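You operate a simulated robot arm through the tools that you are given. There is no shell and no other tool. Be economical: measure what you need, move in short steps, check, and stop when the job is done.

You are at the controls of a simulated robot arm. One attempt, no reset.

JOB
Swap the sown blue pot for the red one and firm its soil.
Fine: blue pot in the black tray, slide pushed home.

Only the result counts: the job must be done as asked and must still hold three seconds after the hand-in. Knocking over, shifting, dropping, spilling or breaking anything else fails it.

ROBOT AND FRAMES
A 5-joint arm with a two-finger parallel gripper, fixed in place. Base frame: the origin is at the foot of the arm, x ahead of it, y to its left, z up; the work surface is at about z = 0. Units: mm, rad, N and s.
With the tool pointing down near the work surface it reaches from about 260 to 600 mm from the base axis. Its first joint turns from -1.152 to 1.152 rad. The tool tilts only in the upright plane through the base axis and itself; it spins freely about its own axis. Payload 1.57 kg.
Tool frame: the origin (TCP) lies between the finger pads and is the grasp point; the fingertips stand 30 mm ahead of it; z points along the fingers, y is the line along which they close. Largest opening 80 mm; finger width 17, thickness 12; the body of the gripper, 40 by 82 mm, starts 80 mm behind the TCP.
Orientation is that of the tool frame in the base frame, as [roll, pitch, yaw] about the fixed x, y, z axes, in that order (R = Rz(yaw) Ry(pitch) Rx(roll)). With the fingers straight down and closing along the base's y, the tool's x points along the base's -x, its y along +y and its z along -z.

CONTROLS
- The arm moves only by the tool arm_command. Its arguments are lists of equal length, an entry for each row: "linear": the shift along the tool's x, y, z in mm, a list of three; "rotation": the turn, a rotation vector about the tool's x, y, z in rad, a list of three; "gripper": the closure, from 0 (fully open) to 1 (shut). In form: {"linear": [[tx, ty, tz], ...], "rotation": [[wx, wy, wz], ...], "gripper": [gripper, ...]}. A call has 1 to 12 rows; each row is the pose to reach, as a shift and turn from the pose commanded when the call began, along the tool's axes at that moment. A row lasts 0.2 s, in which the tool goes at most 50 mm and 0.15 rad; a call with a longer step from one row to the next is refused whole, and so is a gripper value outside its range. Where a pose cannot be reached the arm comes as near as it can. A force on the tool above 90 N (or 10 N above the force at the start of the call, whichever is more), or a blocked arm, ends the call early, and 0.2 s more pass. Each finger travels about 153 mm/s and halts on what it meets, pressing with about 39 N; the grip force reading is that of the motor and also rises with nothing between the fingers. The clock runs only during rows and for 0.2 s after the last one: add rows that repeat a pose to give the fingers time. It gives the time, the measured TCP pose, the force on the tool (base axes), the opening and the grip force at its end, in the units of the frame above (readings bear some noise), with the torque about the TCP (base axes, N m) and any sound that the robot's microphone picked up, and new pictures: "views" is both (left out), scene, wrist or none.
- Cameras (640 x 400 px; columns grow to the right, rows downward): "scene" is fixed at [46.8, 403.8, 524.9]; the picture's right is [-0.64, -0.77, 0.00], its down [-0.43, 0.36, -0.83] and it looks along [0.64, -0.53, -0.56] (base axes); focal length 214 px, centre (320, 200). "wrist" rides on the gripper at [72, -7, -122] in the tool frame; the picture's right is [0.09, 1.00, 0.00], its down [-0.84, 0.08, -0.54] and it looks along [-0.54, 0.05, 0.84] (tool axes); focal length 238 px, centre (320, 200). There is no depth. A picture from a camera that has moved, and an enlarged one, comes with that camera's place and axes in the base frame and with its lens.
- enlarge(camera, box): a new picture of the part [left, top, right, bottom] of that camera's present view, enlarged. It takes no simulated time.
- close_job(): hands the job in; it is judged then, once.

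Work in short steps. Places have to be worked out from the pictures, the camera data and where the tool is seen: move nearer, look again, correct. Check each grasp and each placing, and mend what went wrong. You have 120 turns and 200 pictures in all, those below and enlarged ones among them. Open the gripper and draw the arm clear of the work before you hand the job in, unless the task says otherwise; then end with one line.

The tools are called after "Request:" by a JSON object that holds its "op" and its "data". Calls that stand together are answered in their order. arm_command: Moves the arm, as the interface text tells. Its arguments: {"type":"object","properties":{"linear":{"type":"array","items":{"type":"array","items":{"type":"number"}}},"rotation":{"type":"array","items":{"type":"array","items":{"type":"number"}}},"gripper":{"type":"array","items":{"type":"number"}},"views":{"type":"string","enum":["both","scene","wrist","none"]}},"required":["linear","rotation","gripper"]} The other tools are called the same way: enlarge (camera, box) takes an enlarged picture of a part of a camera's view; close_job () hands the job in.

At the start:

```text
t: 0.0
position: [337.5, 68.7, 463.8]
orientation: [-3.141, -0.001, 3.141]
contact_force: [-0.6, -0.2, -1.2]
ft_torque: [0.03, -0.02, -0.03]
grip_width: 79.9
gripper_force: 0.1
```

scene: 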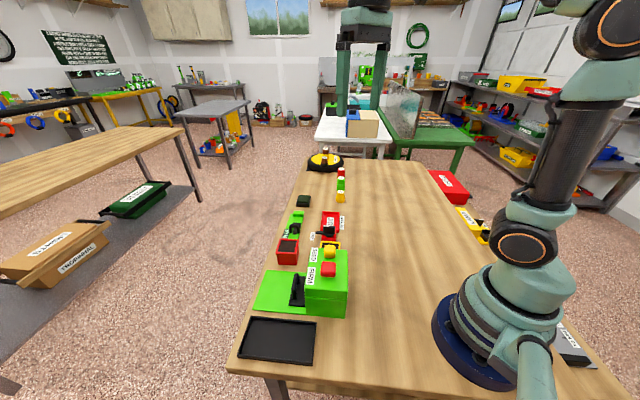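
wrist: 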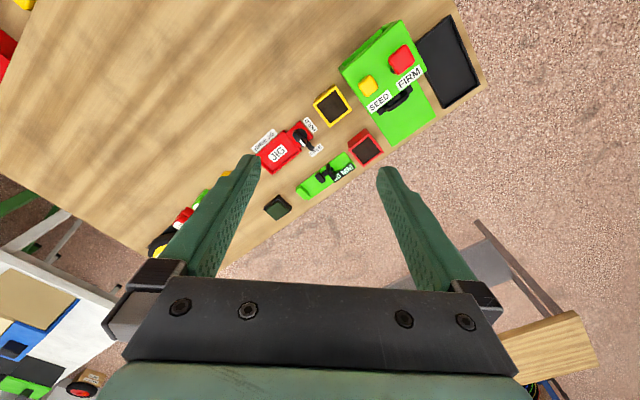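

The pictures show a green machine with SEED and FIRM buttons, a red pot, a yellow pot, a jig, and a black tray. I'll look closer before moving.

Request:
{"op": "enlarge", "data": {"camera": "scene", "box": [230, 230, 370, 370]}}

Request:
{"op": "enlarge", "data": {"camera": "scene", "box": [260, 140, 380, 260]}}

Request:
{"op": "enlarge", "data": {"camera": "wrist", "box": [300, 10, 500, 160]}}

Request:
{"op": "enlarge", "data": {"camera": "wrist", "box": [140, 80, 400, 260]}}

```text
2.86 times, centred on (300, 300) of scene
camera zoom: at [46.8, 403.8, 524.9], right [-0.64, -0.77, 0.0], down [-0.43, 0.36, -0.83], along [0.64, -0.53, -0.56], focal length 613 px, centre (377, -86)
```

zoom: 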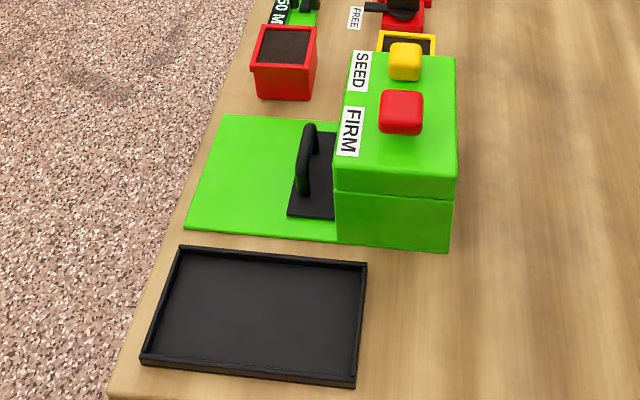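

```text
3.33 times, centred on (320, 200) of scene
camera zoom: at [46.8, 403.8, 524.9], right [-0.64, -0.77, 0.0], down [-0.43, 0.36, -0.83], along [0.64, -0.53, -0.56], focal length 715 px, centre (320, 200)
```

zoom: 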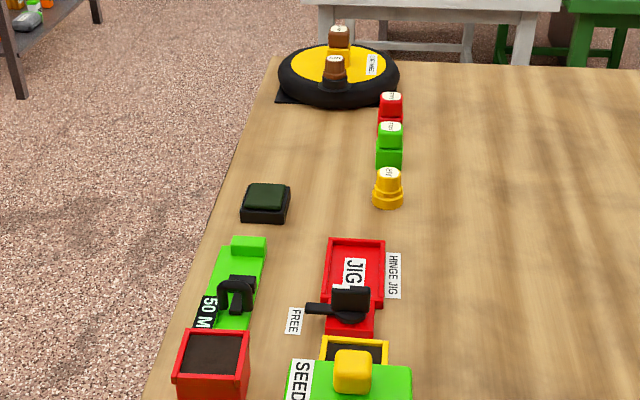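

```text
2.67 times, centred on (400, 85) of wrist
camera zoom: at [264.0, 61.7, 584.6], right [-0.09, 1.0, 0.0], down [0.84, 0.08, 0.54], along [0.54, 0.05, -0.84], focal length 636 px, centre (107, 507)
```

zoom: 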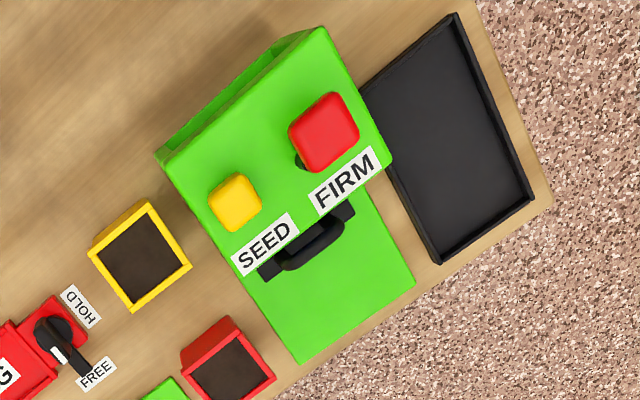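

```text
2.22 times, centred on (270, 170) of wrist
camera zoom: at [264.0, 61.7, 584.6], right [-0.09, 1.0, 0.0], down [0.84, 0.08, 0.54], along [0.54, 0.05, -0.84], focal length 530 px, centre (431, 267)
```

zoom: 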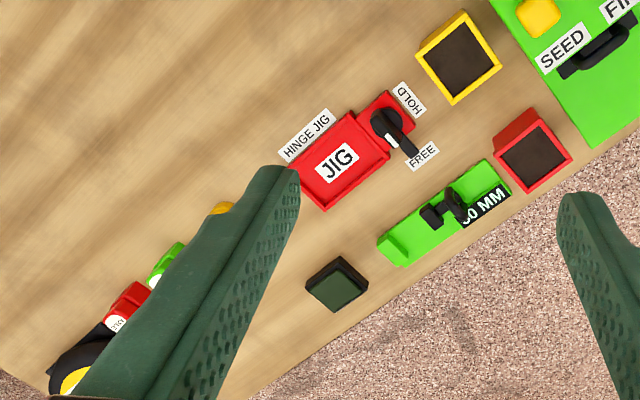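

The handle of the slide sticks out toward the table edge at roughly (349,236), and the tray centre is near (278,331). I'll move above the tray at z≈280, turned 45°, to look across the machine.

Request:
{"op": "arm_command", "data": {"linear": [[9, 31, 23], [18, 63, 46], [27, 94, 69], [36, 126, 92], [45, 157, 115], [54, 188, 138], [63, 220, 161], [72, 251, 184], [72, 251, 184]], "rotation": [[0, 0, 0.098], [0, 0, 0.196], [0, 0, 0.294], [0, 0, 0.393], [0, 0, 0.49], [0, 0, 0.589], [0, 0, 0.687], [0, 0, 0.785], [0, 0, 0.785]], "gripper": [0, 0, 0, 0, 0, 0, 0, 0, 0]}}

```text
t: 2.0
position: [264.9, 321.7, 279.2]
orientation: [3.141, 0.003, 2.357]
contact_force: [0.0, -0.3, 0.5]
ft_torque: [-0.02, -0.02, 0.01]
grip_width: 79.8
gripper_force: 0.0
camera wrist: at [207.7, 367.4, 400.5], right [0.64, 0.77, 0.0], down [0.65, -0.54, 0.54], along [0.42, -0.35, -0.84], focal length 238 px, centre (320, 200)
```

scene: 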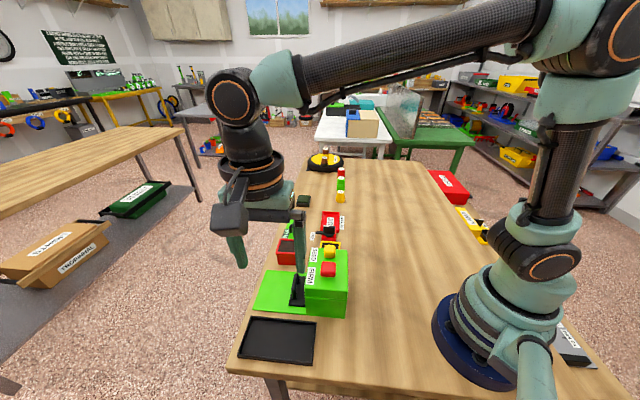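
wrist: 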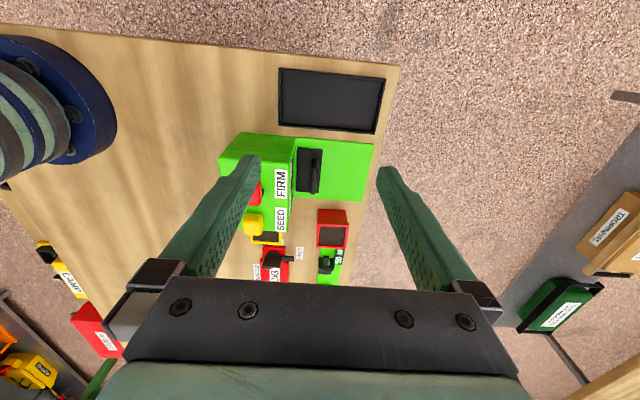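

Good overview from above. I'll enlarge the machine.

Request:
{"op": "enlarge", "data": {"camera": "wrist", "box": [210, 55, 410, 180]}}

Request:
{"op": "enlarge", "data": {"camera": "wrist", "box": [210, 165, 390, 285]}}

```text
3.20 times, centred on (310, 118) of wrist
camera zoom: at [207.7, 367.4, 400.5], right [0.64, 0.77, 0.0], down [0.65, -0.54, 0.54], along [0.42, -0.35, -0.84], focal length 763 px, centre (352, 464)
```

zoom: 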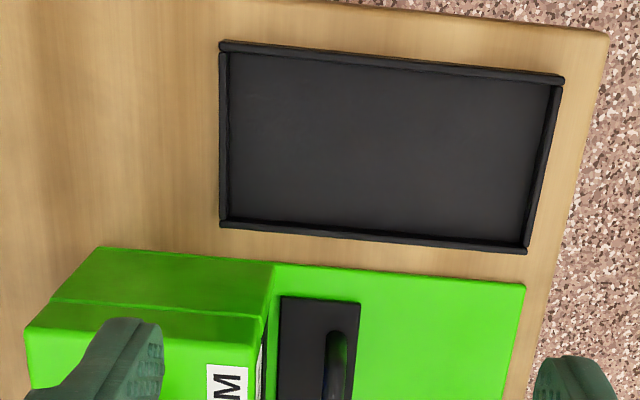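

```text
3.33 times, centred on (300, 225) of wrist
camera zoom: at [207.7, 367.4, 400.5], right [0.64, 0.77, 0.0], down [0.65, -0.54, 0.54], along [0.42, -0.35, -0.84], focal length 794 px, centre (387, 117)
```

zoom: 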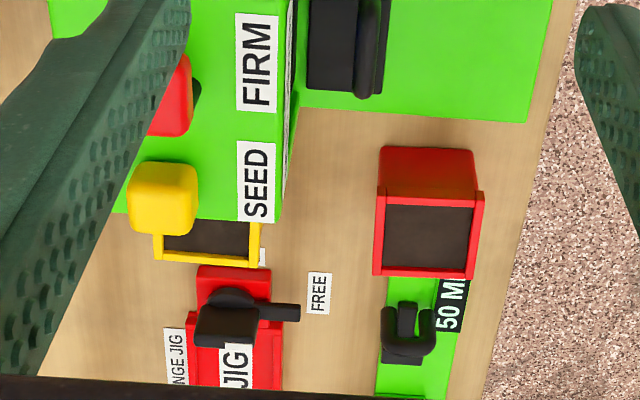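

The slide handle is low (z≈20–30) near (353,238), and the housing is about 100 tall. I'll hover above the handle with a half-closed gripper to measure it.

Request:
{"op": "arm_command", "data": {"linear": [[-24, 0, 22], [-48, 1, 45], [-72, 1, 68], [-96, 2, 91], [-121, 2, 114], [-121, 2, 114]], "rotation": [[0, 0, 0], [0, 0, 0], [0, 0, 0], [0, 0, 0], [0, 0, 0], [0, 0, 0]], "gripper": [0.2, 0.5, 0.5, 0.5, 0.5, 0.5]}}

```text
t: 3.4
position: [350.8, 237.1, 163.2]
orientation: [-3.141, -0.001, 2.359]
contact_force: [0.5, 0.6, -0.2]
ft_torque: [0.02, -0.01, 0.01]
grip_width: 40.3
gripper_force: 0.0
camera wrist: at [295.0, 281.9, 285.5], right [0.64, 0.77, 0.0], down [0.65, -0.54, 0.54], along [0.42, -0.35, -0.84], focal length 238 px, centre (320, 200)
```

scene: 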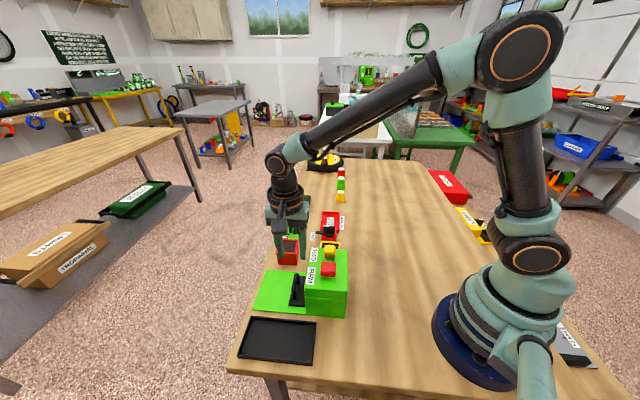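
wrist: 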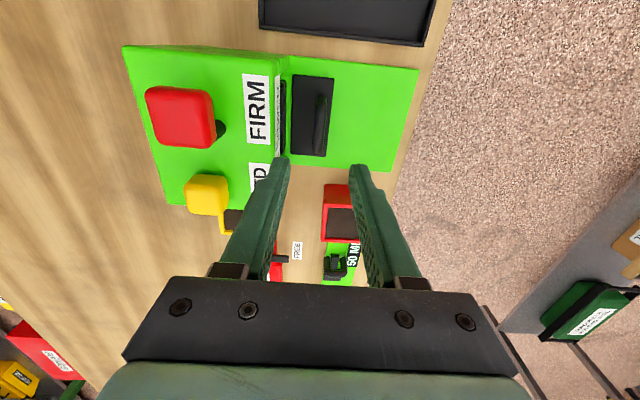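

Request:
{"op": "enlarge", "data": {"camera": "wrist", "box": [260, 50, 420, 170]}}

Request:
{"op": "enlarge", "data": {"camera": "scene", "box": [250, 240, 360, 330]}}

```text
3.33 times, centred on (340, 110) of wrist
camera zoom: at [295.0, 281.9, 285.5], right [0.64, 0.77, 0.0], down [0.65, -0.54, 0.54], along [0.42, -0.35, -0.84], focal length 794 px, centre (253, 500)
```

zoom: 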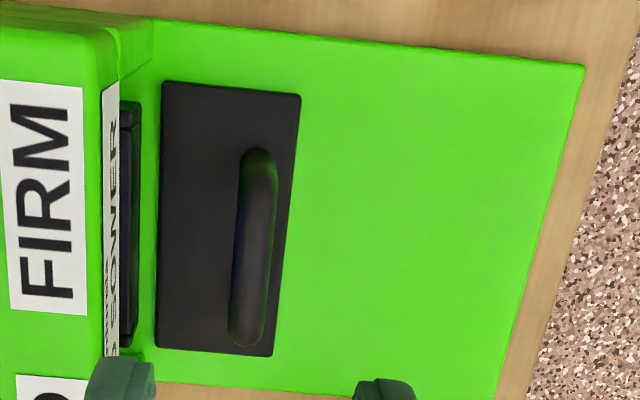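

```text
4.44 times, centred on (305, 285) of scene
camera zoom: at [46.8, 403.8, 524.9], right [-0.64, -0.77, 0.0], down [-0.43, 0.36, -0.83], along [0.64, -0.53, -0.56], focal length 953 px, centre (387, -178)
```

zoom: 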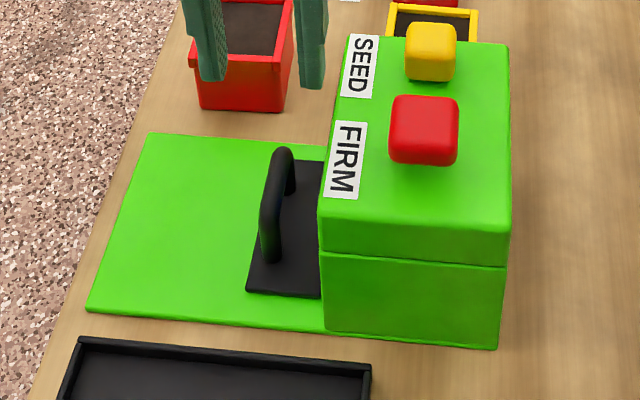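

The bar lies directly under the TCP, its top at z≈38, about 36 mm from the housing face. I narrow the gripper to 30 mm and descend to z=48.

Request:
{"op": "arm_command", "data": {"linear": [[0, 0, 0], [0, 0, 30], [0, 0, 60], [0, 0, 90], [0, 0, 115], [0, 0, 115]], "rotation": [[0, 0, 0], [0, 0, 0], [0, 0, 0], [0, 0, 0], [0, 0, 0], [0, 0, 0]], "gripper": [0.625, 0.625, 0.625, 0.625, 0.625, 0.625]}}

```text
t: 4.8
position: [353.0, 236.9, 49.2]
orientation: [-3.141, 0.0, 2.356]
contact_force: [0.6, 1.0, -0.9]
ft_torque: [-0.03, -0.03, 0.01]
grip_width: 30.0
gripper_force: 0.0
camera wrist: at [296.2, 281.4, 171.5], right [0.64, 0.77, 0.0], down [0.65, -0.54, 0.54], along [0.42, -0.35, -0.84], focal length 238 px, centre (320, 200)
```

scene: 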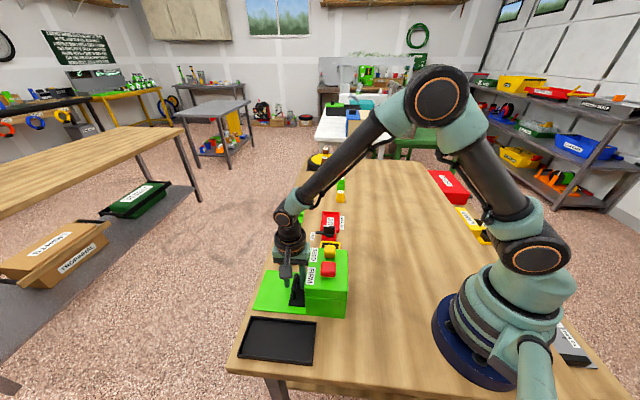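
wrist: 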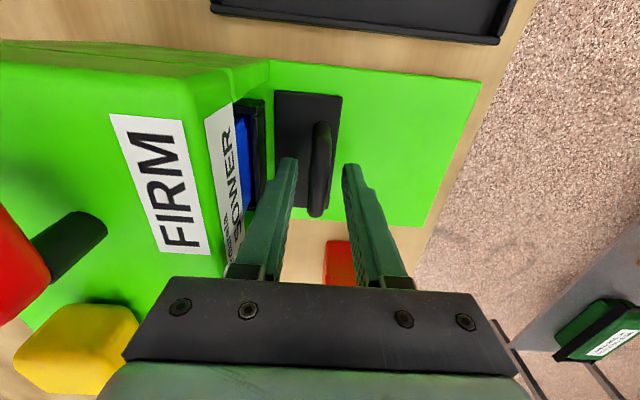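

The bar is between the fingers, and the blue pot shows inside. I close on the handle.

Request:
{"op": "arm_command", "data": {"linear": [[0, 0, 4], [0, 0, 4], [0, 0, 4]], "rotation": [[0, 0, 0], [0, 0, 0], [0, 0, 0]], "gripper": [0.8, 1, 1], "views": "wrist"}}

```text
t: 5.6
position: [352.1, 236.7, 46.7]
orientation: [3.139, 0.001, 2.357]
contact_force: [-1.9, 0.9, 8.3]
ft_torque: [0.09, 0.24, -0.08]
grip_width: 11.8
gripper_force: 29.3
camera wrist: at [296.0, 281.3, 168.3], right [0.64, 0.77, 0.0], down [0.65, -0.54, 0.54], along [0.42, -0.35, -0.84], focal length 238 px, centre (320, 200)
```

wrist: 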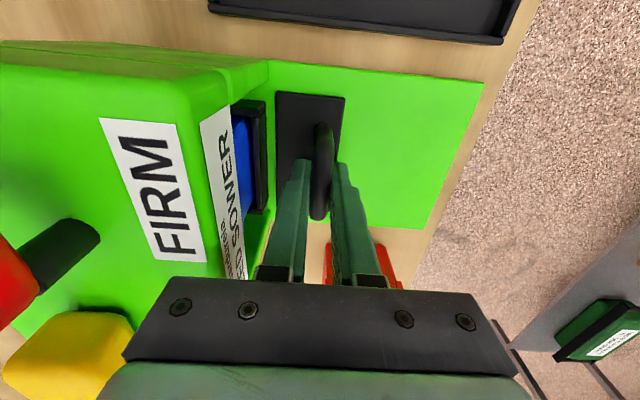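

The handle is held (11.8 mm). I pull outward along tool +y in small steps.

Request:
{"op": "arm_command", "data": {"linear": [[0, 6, -1], [0, 12, -1], [0, 18, -1], [0, 24, -1], [0, 30, -1]], "rotation": [[0, 0, 0], [0, 0, 0], [0, 0, 0], [0, 0, 0], [0, 0, 0]], "gripper": [1, 1, 1, 1, 1]}}

```text
t: 6.8
position: [373.9, 255.7, 46.7]
orientation: [-3.139, 0.0, 2.358]
contact_force: [0.6, -2.7, -7.1]
ft_torque: [0.25, 0.11, 0.04]
grip_width: 12.1
gripper_force: 29.2
camera wrist: at [317.0, 302.3, 168.4], right [0.64, 0.77, 0.0], down [0.65, -0.54, 0.54], along [0.42, -0.35, -0.84], focal length 238 px, centre (320, 200)
```

scene: 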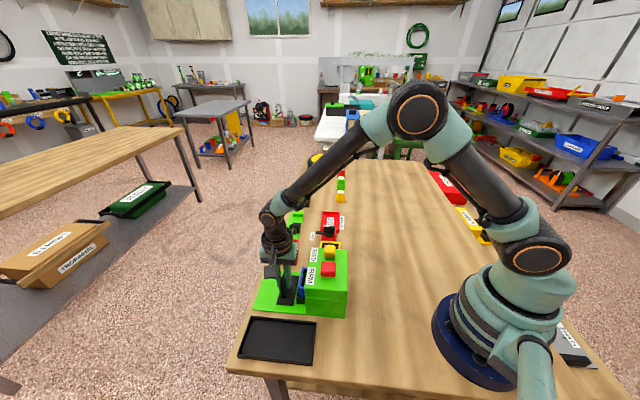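
wrist: 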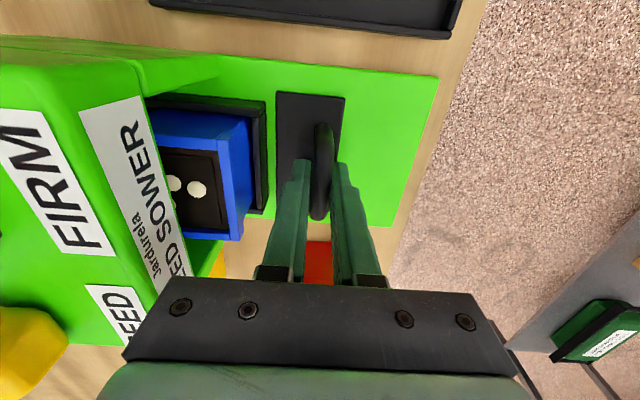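

The slide follows, and the blue pot with seeds is emerging. I pull further.

Request:
{"op": "arm_command", "data": {"linear": [[0, 6, 1], [0, 12, 1], [0, 18, 1], [0, 24, 1], [0, 30, 1], [0, 36, 1]], "rotation": [[0, 0, 0], [0, 0, 0], [0, 0, 0], [0, 0, 0], [0, 0, 0], [0, 0, 0]], "gripper": [1, 1, 1, 1, 1, 1]}}

```text
t: 8.2
position: [399.5, 283.0, 46.5]
orientation: [3.138, 0.0, 2.357]
contact_force: [-2.6, 1.5, 23.9]
ft_torque: [-0.26, 0.23, -0.04]
grip_width: 11.7
gripper_force: 29.0
camera wrist: at [342.8, 328.2, 168.2], right [0.64, 0.77, 0.0], down [0.65, -0.54, 0.54], along [0.42, -0.34, -0.84], focal length 238 px, centre (320, 200)
```

scene: 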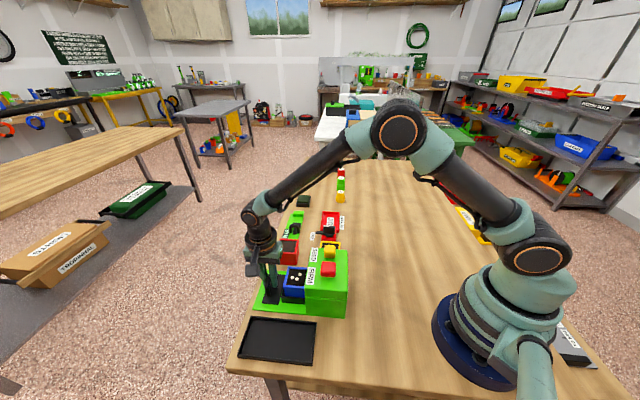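
wrist: 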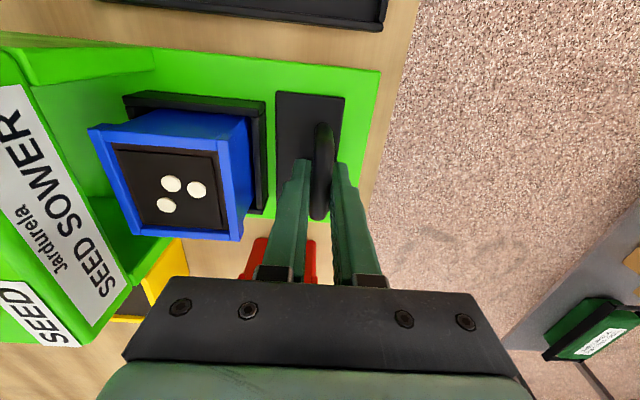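

The pot is nearly clear of the housing. I pull a bit more toward the stop.

Request:
{"op": "arm_command", "data": {"linear": [[0, 5, -1], [0, 10, -1], [0, 15, -1], [0, 20, -1], [0, 25, -1]], "rotation": [[0, 0, 0], [0, 0, 0], [0, 0, 0], [0, 0, 0], [0, 0, 0]], "gripper": [1, 1, 1, 1, 1]}}

```text
t: 9.4
position: [412.1, 297.4, 44.0]
orientation: [-3.123, -0.002, 2.357]
contact_force: [-19.4, -34.2, 26.9]
ft_torque: [0.3, -0.33, 0.21]
grip_width: 12.4
gripper_force: 29.3
camera wrist: at [357.5, 343.3, 166.5], right [0.64, 0.77, -0.02], down [0.65, -0.53, 0.54], along [0.4, -0.36, -0.84], focal length 238 px, centre (320, 200)
```

scene: 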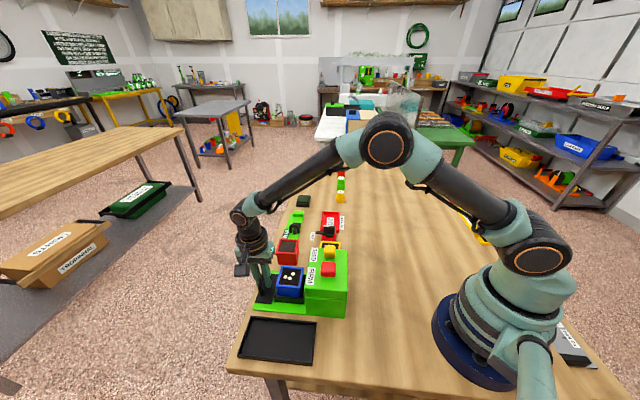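
wrist: 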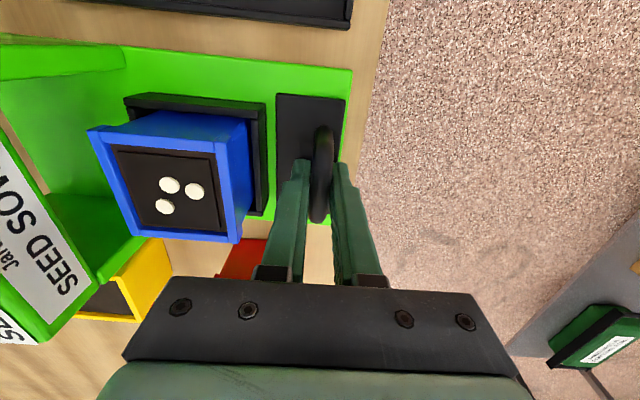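

It hit the stop at about 87 mm of travel. I relax the pull, open slightly, and rise.

Request:
{"op": "arm_command", "data": {"linear": [[0, -5, 0], [0, -8, 0], [0, -8, 0], [0, -8, 0], [0, -8, -40], [0, -8, -80], [0, -8, -120], [0, -8, -120]], "rotation": [[0, 0, 0], [0, 0, 0], [0, 0, 0], [0, 0, 0], [0, 0, 0], [0, 0, 0], [0, 0, 0], [0, 0, 0]], "gripper": [1, 1, 0.65, 0.65, 0.65, 0.65, 0.65, 0.65]}}

```text
t: 11.2
position: [410.2, 294.8, 167.5]
orientation: [-3.141, 0.0, 2.358]
contact_force: [-0.2, -0.7, 0.0]
ft_torque: [0.01, -0.01, 0.03]
grip_width: 28.0
gripper_force: 0.0
camera wrist: at [354.0, 340.4, 288.0], right [0.64, 0.77, 0.0], down [0.65, -0.54, 0.54], along [0.42, -0.35, -0.84], focal length 238 px, centre (320, 200)
```

scene: 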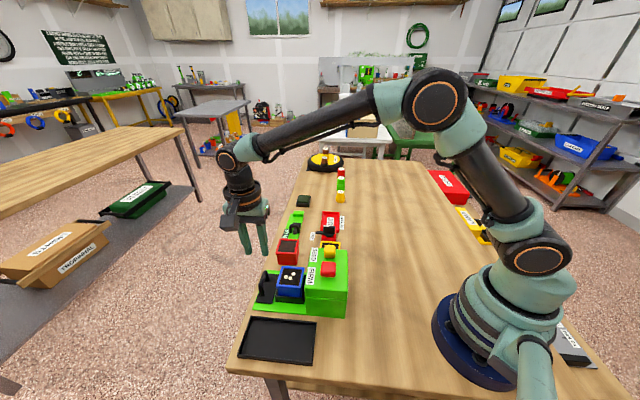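
wrist: 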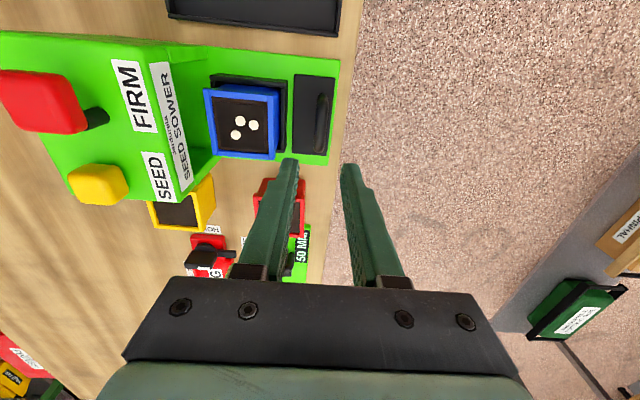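

Request:
{"op": "enlarge", "data": {"camera": "wrist", "box": [190, 60, 350, 180]}}

Request:
{"op": "enlarge", "data": {"camera": "scene", "box": [240, 220, 360, 320]}}

```text
3.33 times, centred on (270, 120) of wrist
camera zoom: at [354.0, 340.4, 288.0], right [0.64, 0.77, 0.0], down [0.65, -0.54, 0.54], along [0.42, -0.35, -0.84], focal length 794 px, centre (487, 467)
```

zoom: 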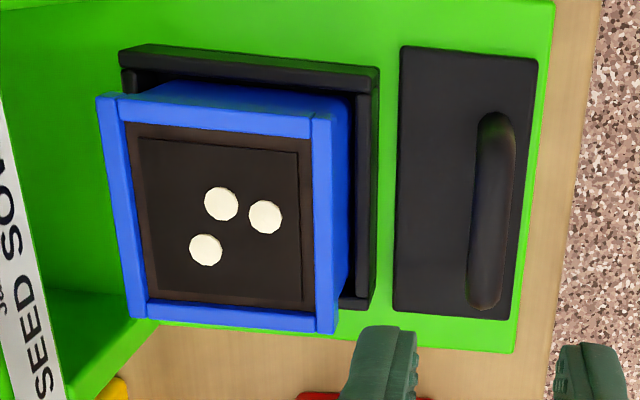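

```text
4.00 times, centred on (300, 270) of scene
camera zoom: at [46.8, 403.8, 524.9], right [-0.64, -0.77, 0.0], down [-0.43, 0.36, -0.83], along [0.64, -0.53, -0.56], focal length 858 px, centre (400, -80)
```

zoom: 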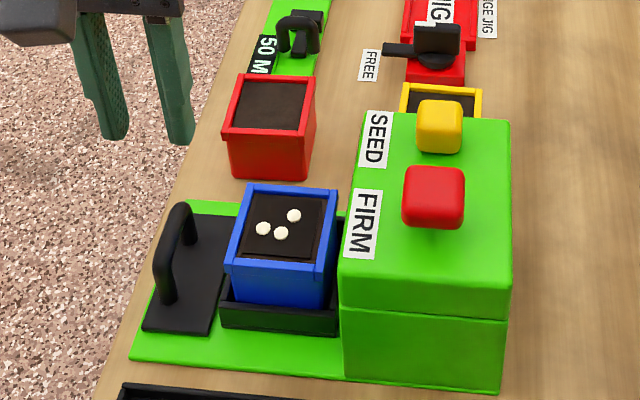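

The blue pot's rim triangulates to about (354, 245.5, z≈65), about 58 mm square. I'll turn 90° to grip across the machine's width, clear of the housing and handle, and hover above the pot fully open.

Request:
{"op": "arm_command", "data": {"linear": [[0, -7, 0], [1, -14, 0], [1, -21, 0], [2, -28, 0], [2, -35, 0], [3, -42, 0], [3, -49, 0], [4, -56, 0], [4, -63, 0], [5, -70, 0], [5, -75, 0], [5, -75, 0]], "rotation": [[0, 0, 0.143], [0, 0, 0.286], [0, 0, 0.429], [0, 0, 0.572], [0, 0, 0.715], [0, 0, 0.858], [0, 0, 1.0], [0, 0, 1.143], [0, 0, 1.286], [0, 0, 1.429], [0, 0, 1.561], [0, 0, 1.561]], "gripper": [0.5, 0, 0, 0, 0, 0, 0, 0, 0, 0, 0, 0]}}

```text
t: 13.8
position: [355.6, 245.5, 166.8]
orientation: [-3.14, 0.0, 0.793]
contact_force: [-0.3, -0.3, 0.2]
ft_torque: [0.01, -0.02, -0.03]
grip_width: 80.0
gripper_force: 0.1
camera wrist: at [398.9, 300.8, 288.6], right [0.77, -0.63, 0.0], down [-0.53, -0.65, 0.54], along [-0.34, -0.42, -0.84], focal length 238 px, centre (320, 200)
```

scene: 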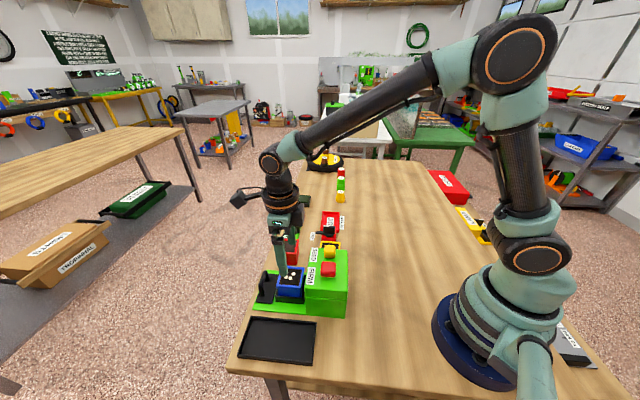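
wrist: 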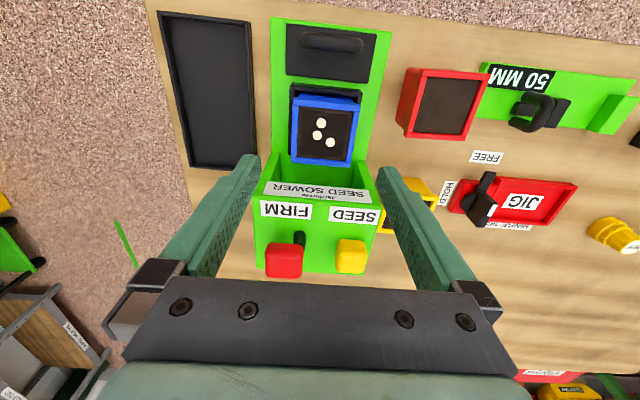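

Request:
{"op": "enlarge", "data": {"camera": "wrist", "box": [260, 60, 420, 180]}}

```text
3.33 times, centred on (340, 120) of wrist
camera zoom: at [398.9, 300.8, 288.6], right [0.77, -0.63, 0.0], down [-0.53, -0.65, 0.54], along [-0.34, -0.42, -0.84], focal length 794 px, centre (253, 467)
```

zoom: 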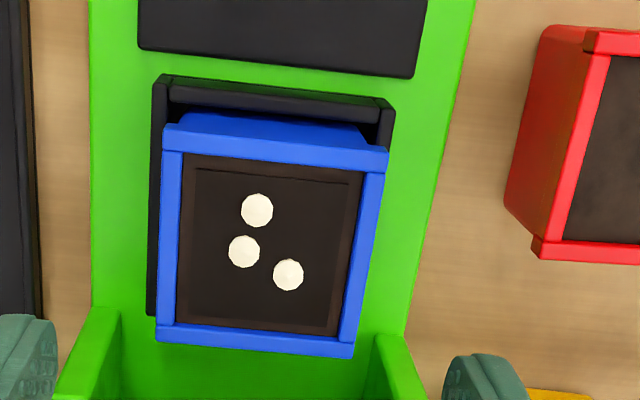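

The pot is centred within about 3 mm and aligned. I descend so the pads straddle the rim at TCP z≈60.

Request:
{"op": "arm_command", "data": {"linear": [[1, 1, 27], [2, 1, 54], [2, 1, 80], [2, 1, 106], [2, 1, 106]], "rotation": [[0, 0, 0], [0, 0, 0], [0, 0, 0], [0, 0, 0], [0, 0, 0]], "gripper": [0, 0, 0, 0, 0]}}

```text
t: 15.0
position: [354.3, 246.7, 60.2]
orientation: [3.141, -0.002, 0.795]
contact_force: [0.0, -0.3, 0.1]
ft_torque: [0.01, 0.01, 0.02]
grip_width: 80.1
gripper_force: 0.1
camera wrist: at [398.9, 301.3, 182.4], right [0.78, -0.63, 0.0], down [-0.53, -0.65, 0.54], along [-0.34, -0.42, -0.84], focal length 238 px, centre (320, 200)
```

scene: 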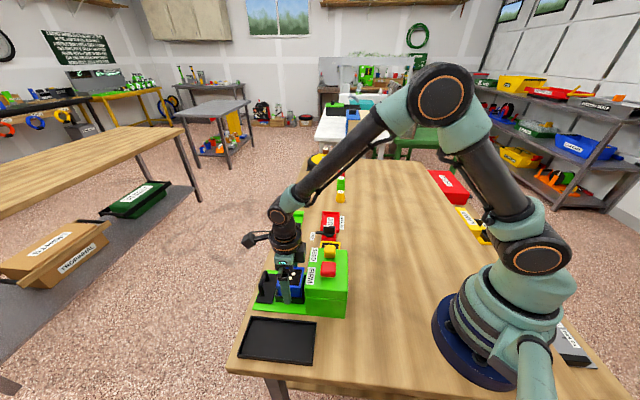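
wrist: 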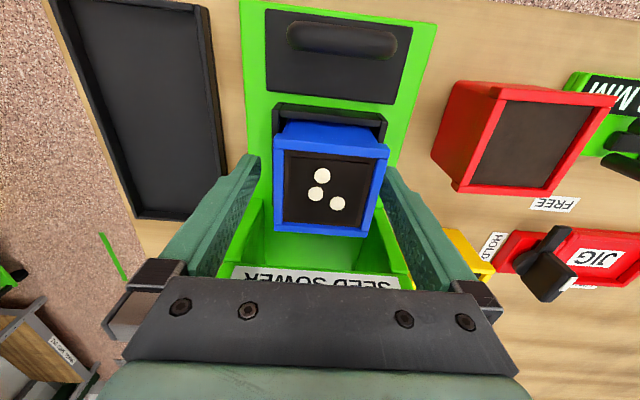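

The pot sits about 3 mm toward +y of the finger centre. I correct that and close.

Request:
{"op": "arm_command", "data": {"linear": [[0, 3, 0], [0, 3, 0], [0, 3, 0], [0, 3, 0]], "rotation": [[0, 0, 0], [0, 0, 0], [0, 0, 0], [0, 0, 0]], "gripper": [0.1, 0.2, 1, 1]}}

```text
t: 16.0
position: [356.7, 243.1, 60.9]
orientation: [-3.141, -0.001, 0.794]
contact_force: [1.2, 0.1, 0.0]
ft_torque: [0.0, -0.03, 0.0]
grip_width: 57.4
gripper_force: 39.1
camera wrist: at [401.7, 299.3, 182.8], right [0.78, -0.63, 0.0], down [-0.53, -0.65, 0.54], along [-0.34, -0.42, -0.84], focal length 238 px, centre (320, 200)
```

scene: 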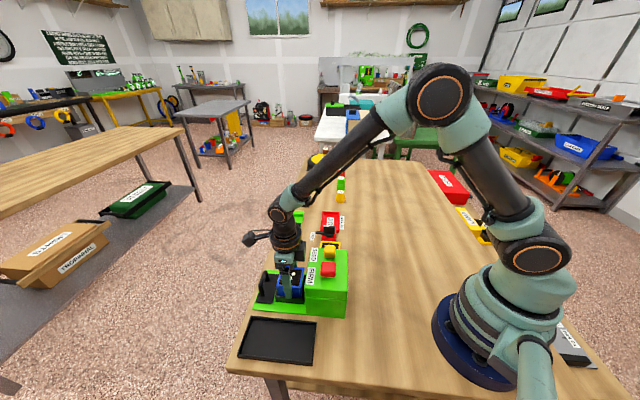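
wrist: 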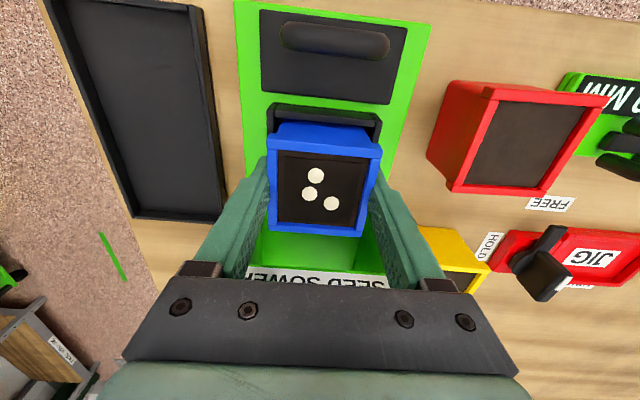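

Gripped at 57.4 mm and centred. I lift slowly.

Request:
{"op": "arm_command", "data": {"linear": [[0, 0, -8], [0, 0, -18], [0, 0, -30], [0, 0, -45], [0, 0, -60], [0, 0, -75], [0, 0, -75]], "rotation": [[0, 0, 0], [0, 0, 0], [0, 0, 0], [0, 0, 0], [0, 0, 0], [0, 0, 0], [0, 0, 0]], "gripper": [1, 1, 1, 1, 1, 1, 1]}}

```text
t: 17.6
position: [357.1, 243.7, 135.2]
orientation: [3.142, 0.0, 0.796]
contact_force: [0.0, 0.1, -2.1]
ft_torque: [0.01, 0.0, -0.01]
grip_width: 57.1
gripper_force: 38.7
camera wrist: at [402.4, 298.5, 258.0], right [0.78, -0.63, 0.0], down [-0.53, -0.65, 0.54], along [-0.34, -0.42, -0.84], focal length 238 px, centre (320, 200)
```

scene: 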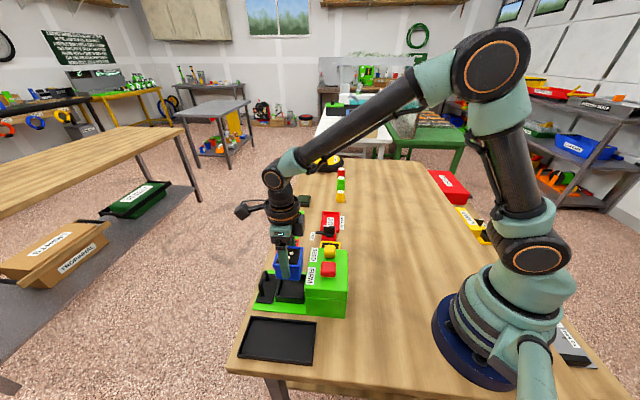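
wrist: 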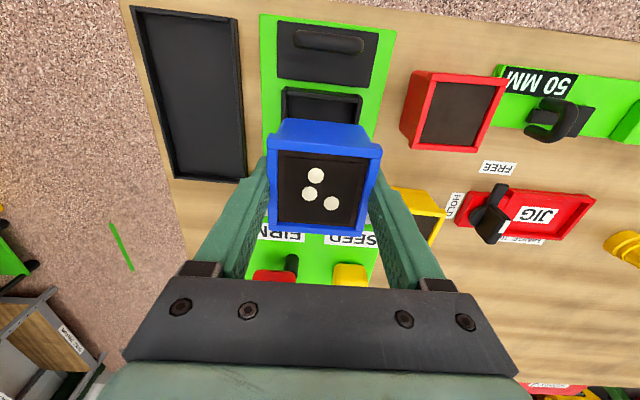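

The pot is held securely. I carry it over to the tray centre, about (277,332).

Request:
{"op": "arm_command", "data": {"linear": [[1, -15, 0], [2, -32, 0], [3, -50, 0], [4, -68, 0], [5, -86, 0], [6, -104, 0], [7, -119, 0], [7, -119, 0]], "rotation": [[0, 0, 0], [0, 0, 0], [0, 0, 0], [0, 0, 0], [0, 0, 0], [0, 0, 0], [0, 0, 0], [0, 0, 0]], "gripper": [1, 1, 1, 1, 1, 1, 1, 1]}}

```text
t: 19.4
position: [335.2, 266.4, 136.9]
orientation: [-3.141, 0.0, 0.802]
contact_force: [0.5, 0.3, -2.2]
ft_torque: [0.01, 0.0, 0.04]
grip_width: 57.2
gripper_force: 39.0
out of reach, approached as far as the arm can: row 3, 4, 5, 6, 7, 8
camera wrist: at [380.8, 322.4, 258.2], right [0.78, -0.63, 0.0], down [-0.53, -0.66, 0.54], along [-0.34, -0.42, -0.84], focal length 238 px, centre (320, 200)
```

scene: 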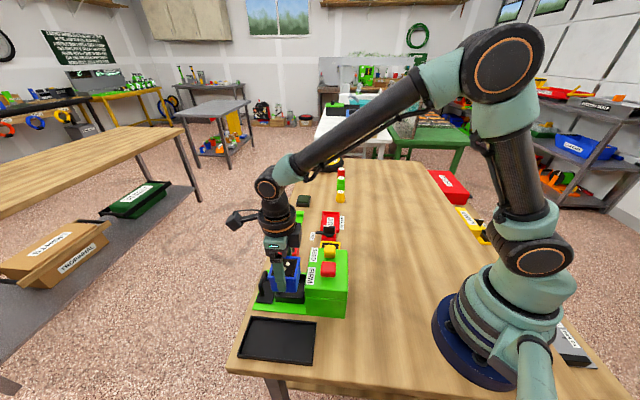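
wrist: 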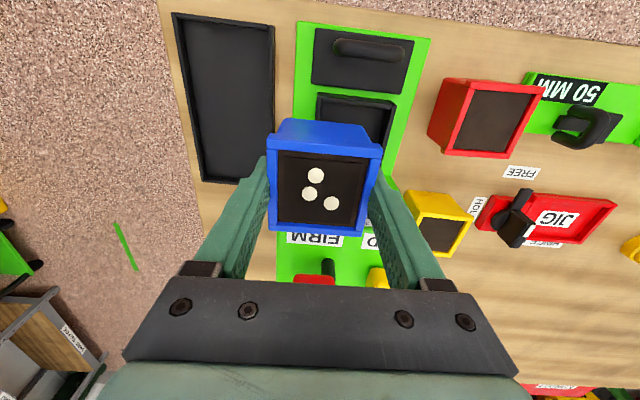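

The wrist spin limit stopped the move. I'll raise the tool and spin back −90° (the pot is square, so it fits either way), then go on.

Request:
{"op": "arm_command", "data": {"linear": [[0, 0, -15], [0, 0, -30], [0, 0, -45], [0, 0, -45], [0, 0, -45], [0, 0, -45], [0, 0, -45], [0, 0, -45], [0, 0, -45], [0, 0, -45], [0, 0, -45], [0, 0, -45]], "rotation": [[0, 0, 0], [0, 0, -0.08], [0, 0, -0.2], [0, 0, -0.35], [0, 0, -0.5], [0, 0, -0.65], [0, 0, -0.8], [0, 0, -0.95], [0, 0, -1.1], [0, 0, -1.25], [0, 0, -1.4], [0, 0, -1.54]], "gripper": [1, 1, 1, 1, 1, 1, 1, 1, 1, 1, 1, 1]}}

```text
t: 22.0
position: [334.5, 267.2, 179.6]
orientation: [3.141, 0.001, 2.339]
contact_force: [0.3, 0.2, -0.7]
ft_torque: [0.02, 0.0, -0.02]
grip_width: 57.4
gripper_force: 38.9
camera wrist: at [280.0, 314.3, 301.2], right [0.65, 0.76, 0.0], down [0.64, -0.55, 0.54], along [0.41, -0.35, -0.84], focal length 238 px, centre (320, 200)
```

scene: 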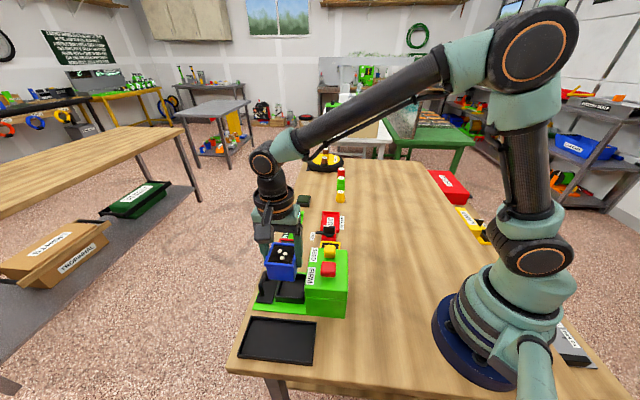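
wrist: 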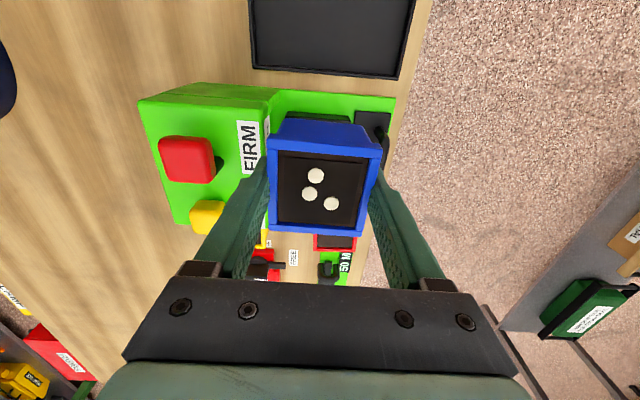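

Now I move along tool +x to the tray centre.

Request:
{"op": "arm_command", "data": {"linear": [[12, 1, 0], [28, 1, 0], [46, 2, 0], [64, 3, 0], [80, 4, 0], [87, 4, 0], [87, 4, 0]], "rotation": [[0, 0, 0], [0, 0, -0.01], [0, 0, -0.02], [0, 0, -0.03], [0, 0, -0.03], [0, 0, -0.03], [0, 0, -0.03]], "gripper": [1, 1, 1, 1, 1, 1, 1]}}

```text
t: 23.6
position: [278.9, 333.4, 179.5]
orientation: [-3.142, 0.001, 2.366]
contact_force: [-0.3, 0.0, -1.5]
ft_torque: [0.0, 0.01, -0.02]
grip_width: 57.3
gripper_force: 39.0
camera wrist: at [222.0, 378.4, 300.8], right [0.63, 0.78, 0.0], down [0.65, -0.53, 0.54], along [0.42, -0.34, -0.84], focal length 238 px, centre (320, 200)
```

scene: 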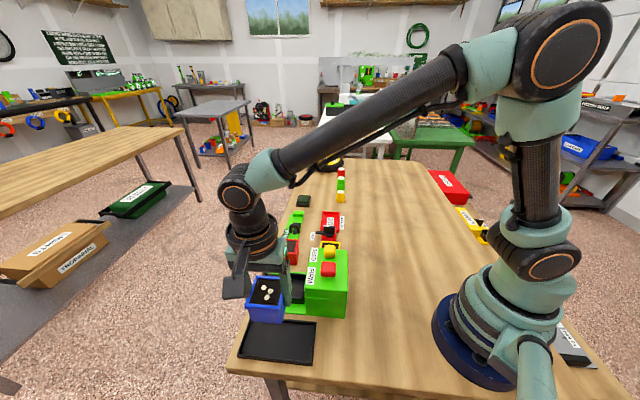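
wrist: 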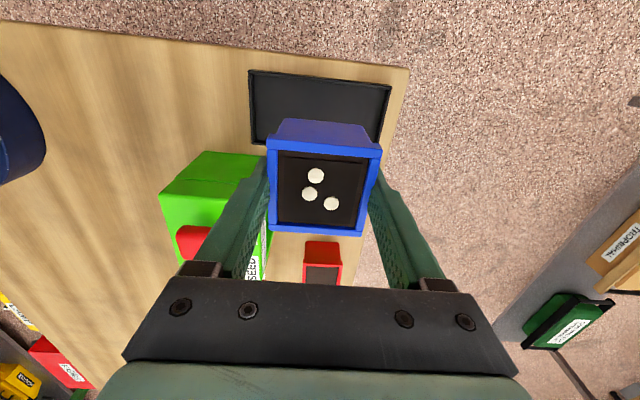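

The tray's back edge confirms the centre at about (275,333). I lower to just above the tray.

Request:
{"op": "arm_command", "data": {"linear": [[1, 0, 25], [2, 0, 50], [2, 0, 75], [2, 0, 100], [2, 0, 114], [2, 0, 114]], "rotation": [[0, 0, 0], [0, 0, 0], [0, 0, 0], [0, 0, 0], [0, 0, 0], [0, 0, 0]], "gripper": [1, 1, 1, 1, 1, 1]}}

```text
t: 25.0
position: [277.2, 335.6, 64.9]
orientation: [3.141, 0.0, 2.366]
contact_force: [0.3, -0.5, -1.3]
ft_torque: [0.03, 0.03, 0.02]
grip_width: 57.5
gripper_force: 39.4
camera wrist: at [220.3, 380.3, 187.3], right [0.63, 0.78, 0.0], down [0.65, -0.53, 0.54], along [0.42, -0.34, -0.84], focal length 238 px, centre (320, 200)
```

scene: 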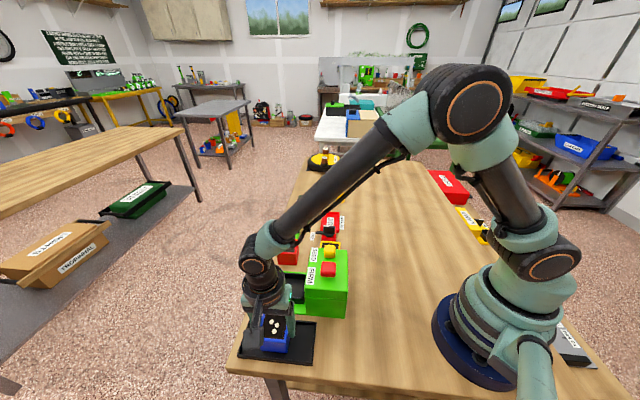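
wrist: 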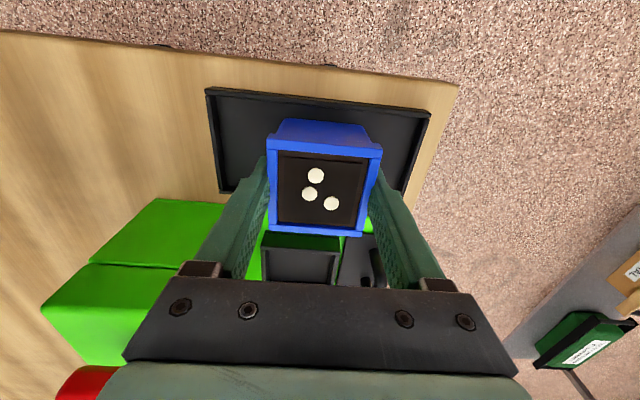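

The pot is over the tray interior. I lower in 2 mm steps until contact.

Request:
{"op": "arm_command", "data": {"linear": [[0, 0, 2], [0, 0, 4], [0, 0, 6], [0, 0, 8], [0, 0, 10], [0, 0, 12], [0, 0, 12]], "rotation": [[0, 0, 0], [0, 0, 0], [0, 0, 0], [0, 0, 0], [0, 0, 0], [0, 0, 0], [0, 0, 0]], "gripper": [1, 1, 1, 1, 1, 1, 1]}}

```text
t: 26.6
position: [277.3, 334.4, 54.1]
orientation: [3.14, 0.001, 2.368]
contact_force: [-0.8, -0.8, 3.3]
ft_torque: [-0.08, 0.09, 0.0]
grip_width: 57.1
gripper_force: 38.8
camera wrist: at [219.9, 380.5, 175.9], right [0.63, 0.78, 0.0], down [0.65, -0.53, 0.54], along [0.42, -0.34, -0.84], focal length 238 px, centre (320, 200)
```

scene: 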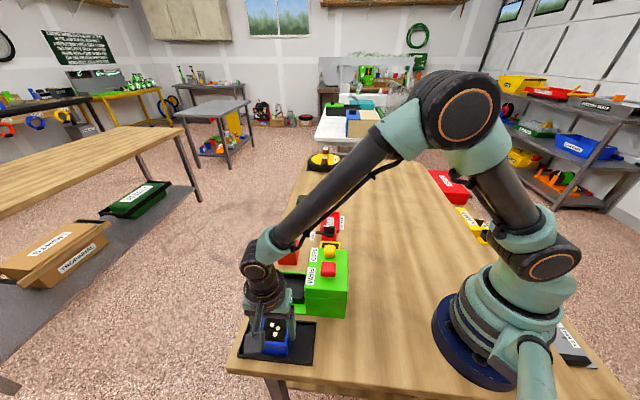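
wrist: 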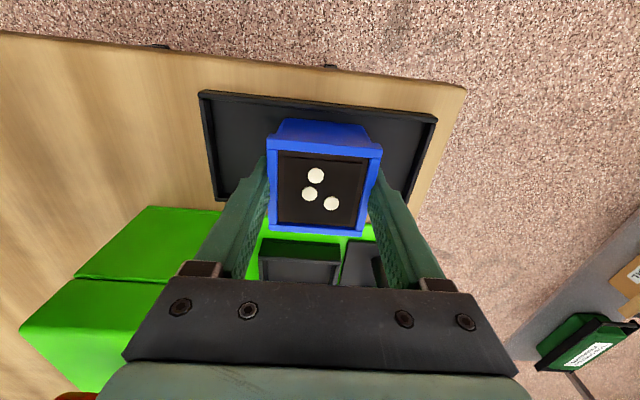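

Contact was felt (about 5 N up), and the pot is centred in the tray. I settle 1 mm more and release slowly.

Request:
{"op": "arm_command", "data": {"linear": [[0, 0, 1], [0, 0, 1], [0, 0, 1], [0, 0, 1], [0, 0, 1]], "rotation": [[0, 0, 0], [0, 0, 0], [0, 0, 0], [0, 0, 0], [0, 0, 0]], "gripper": [1, 0.25, 0.2, 0.1, 0]}}

Request:
{"op": "enlarge", "data": {"camera": "scene", "box": [220, 290, 340, 380]}}

```text
t: 27.8
position: [277.5, 335.7, 52.2]
orientation: [3.141, -0.001, 2.367]
contact_force: [0.5, -0.2, -1.4]
ft_torque: [0.01, 0.01, -0.05]
grip_width: 79.8
gripper_force: 0.1
camera wrist: at [220.2, 380.5, 174.7], right [0.63, 0.78, 0.0], down [0.65, -0.53, 0.54], along [0.42, -0.34, -0.84], focal length 238 px, centre (320, 200)
```

scene: 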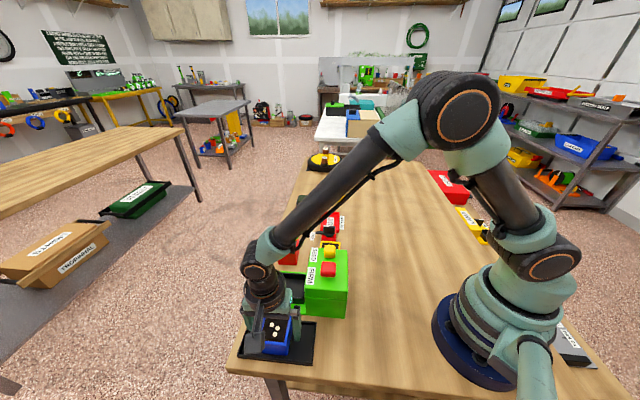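
wrist: 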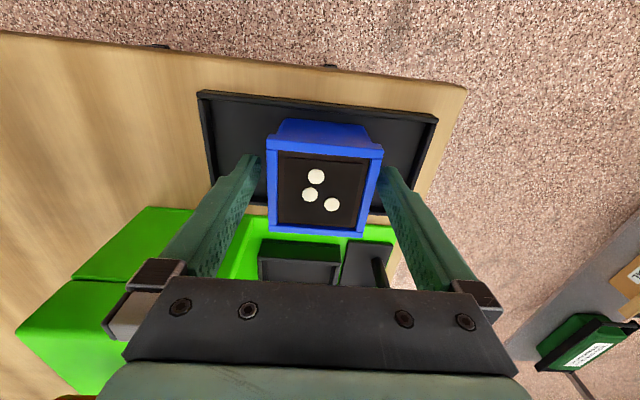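

```text
4.44 times, centred on (280, 335) of scene
camera zoom: at [46.8, 403.8, 524.9], right [-0.64, -0.77, 0.0], down [-0.43, 0.36, -0.83], along [0.64, -0.53, -0.56], focal length 953 px, centre (498, -400)
```

zoom: 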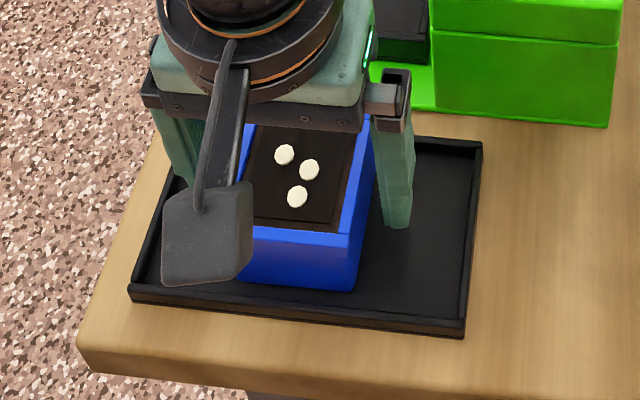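

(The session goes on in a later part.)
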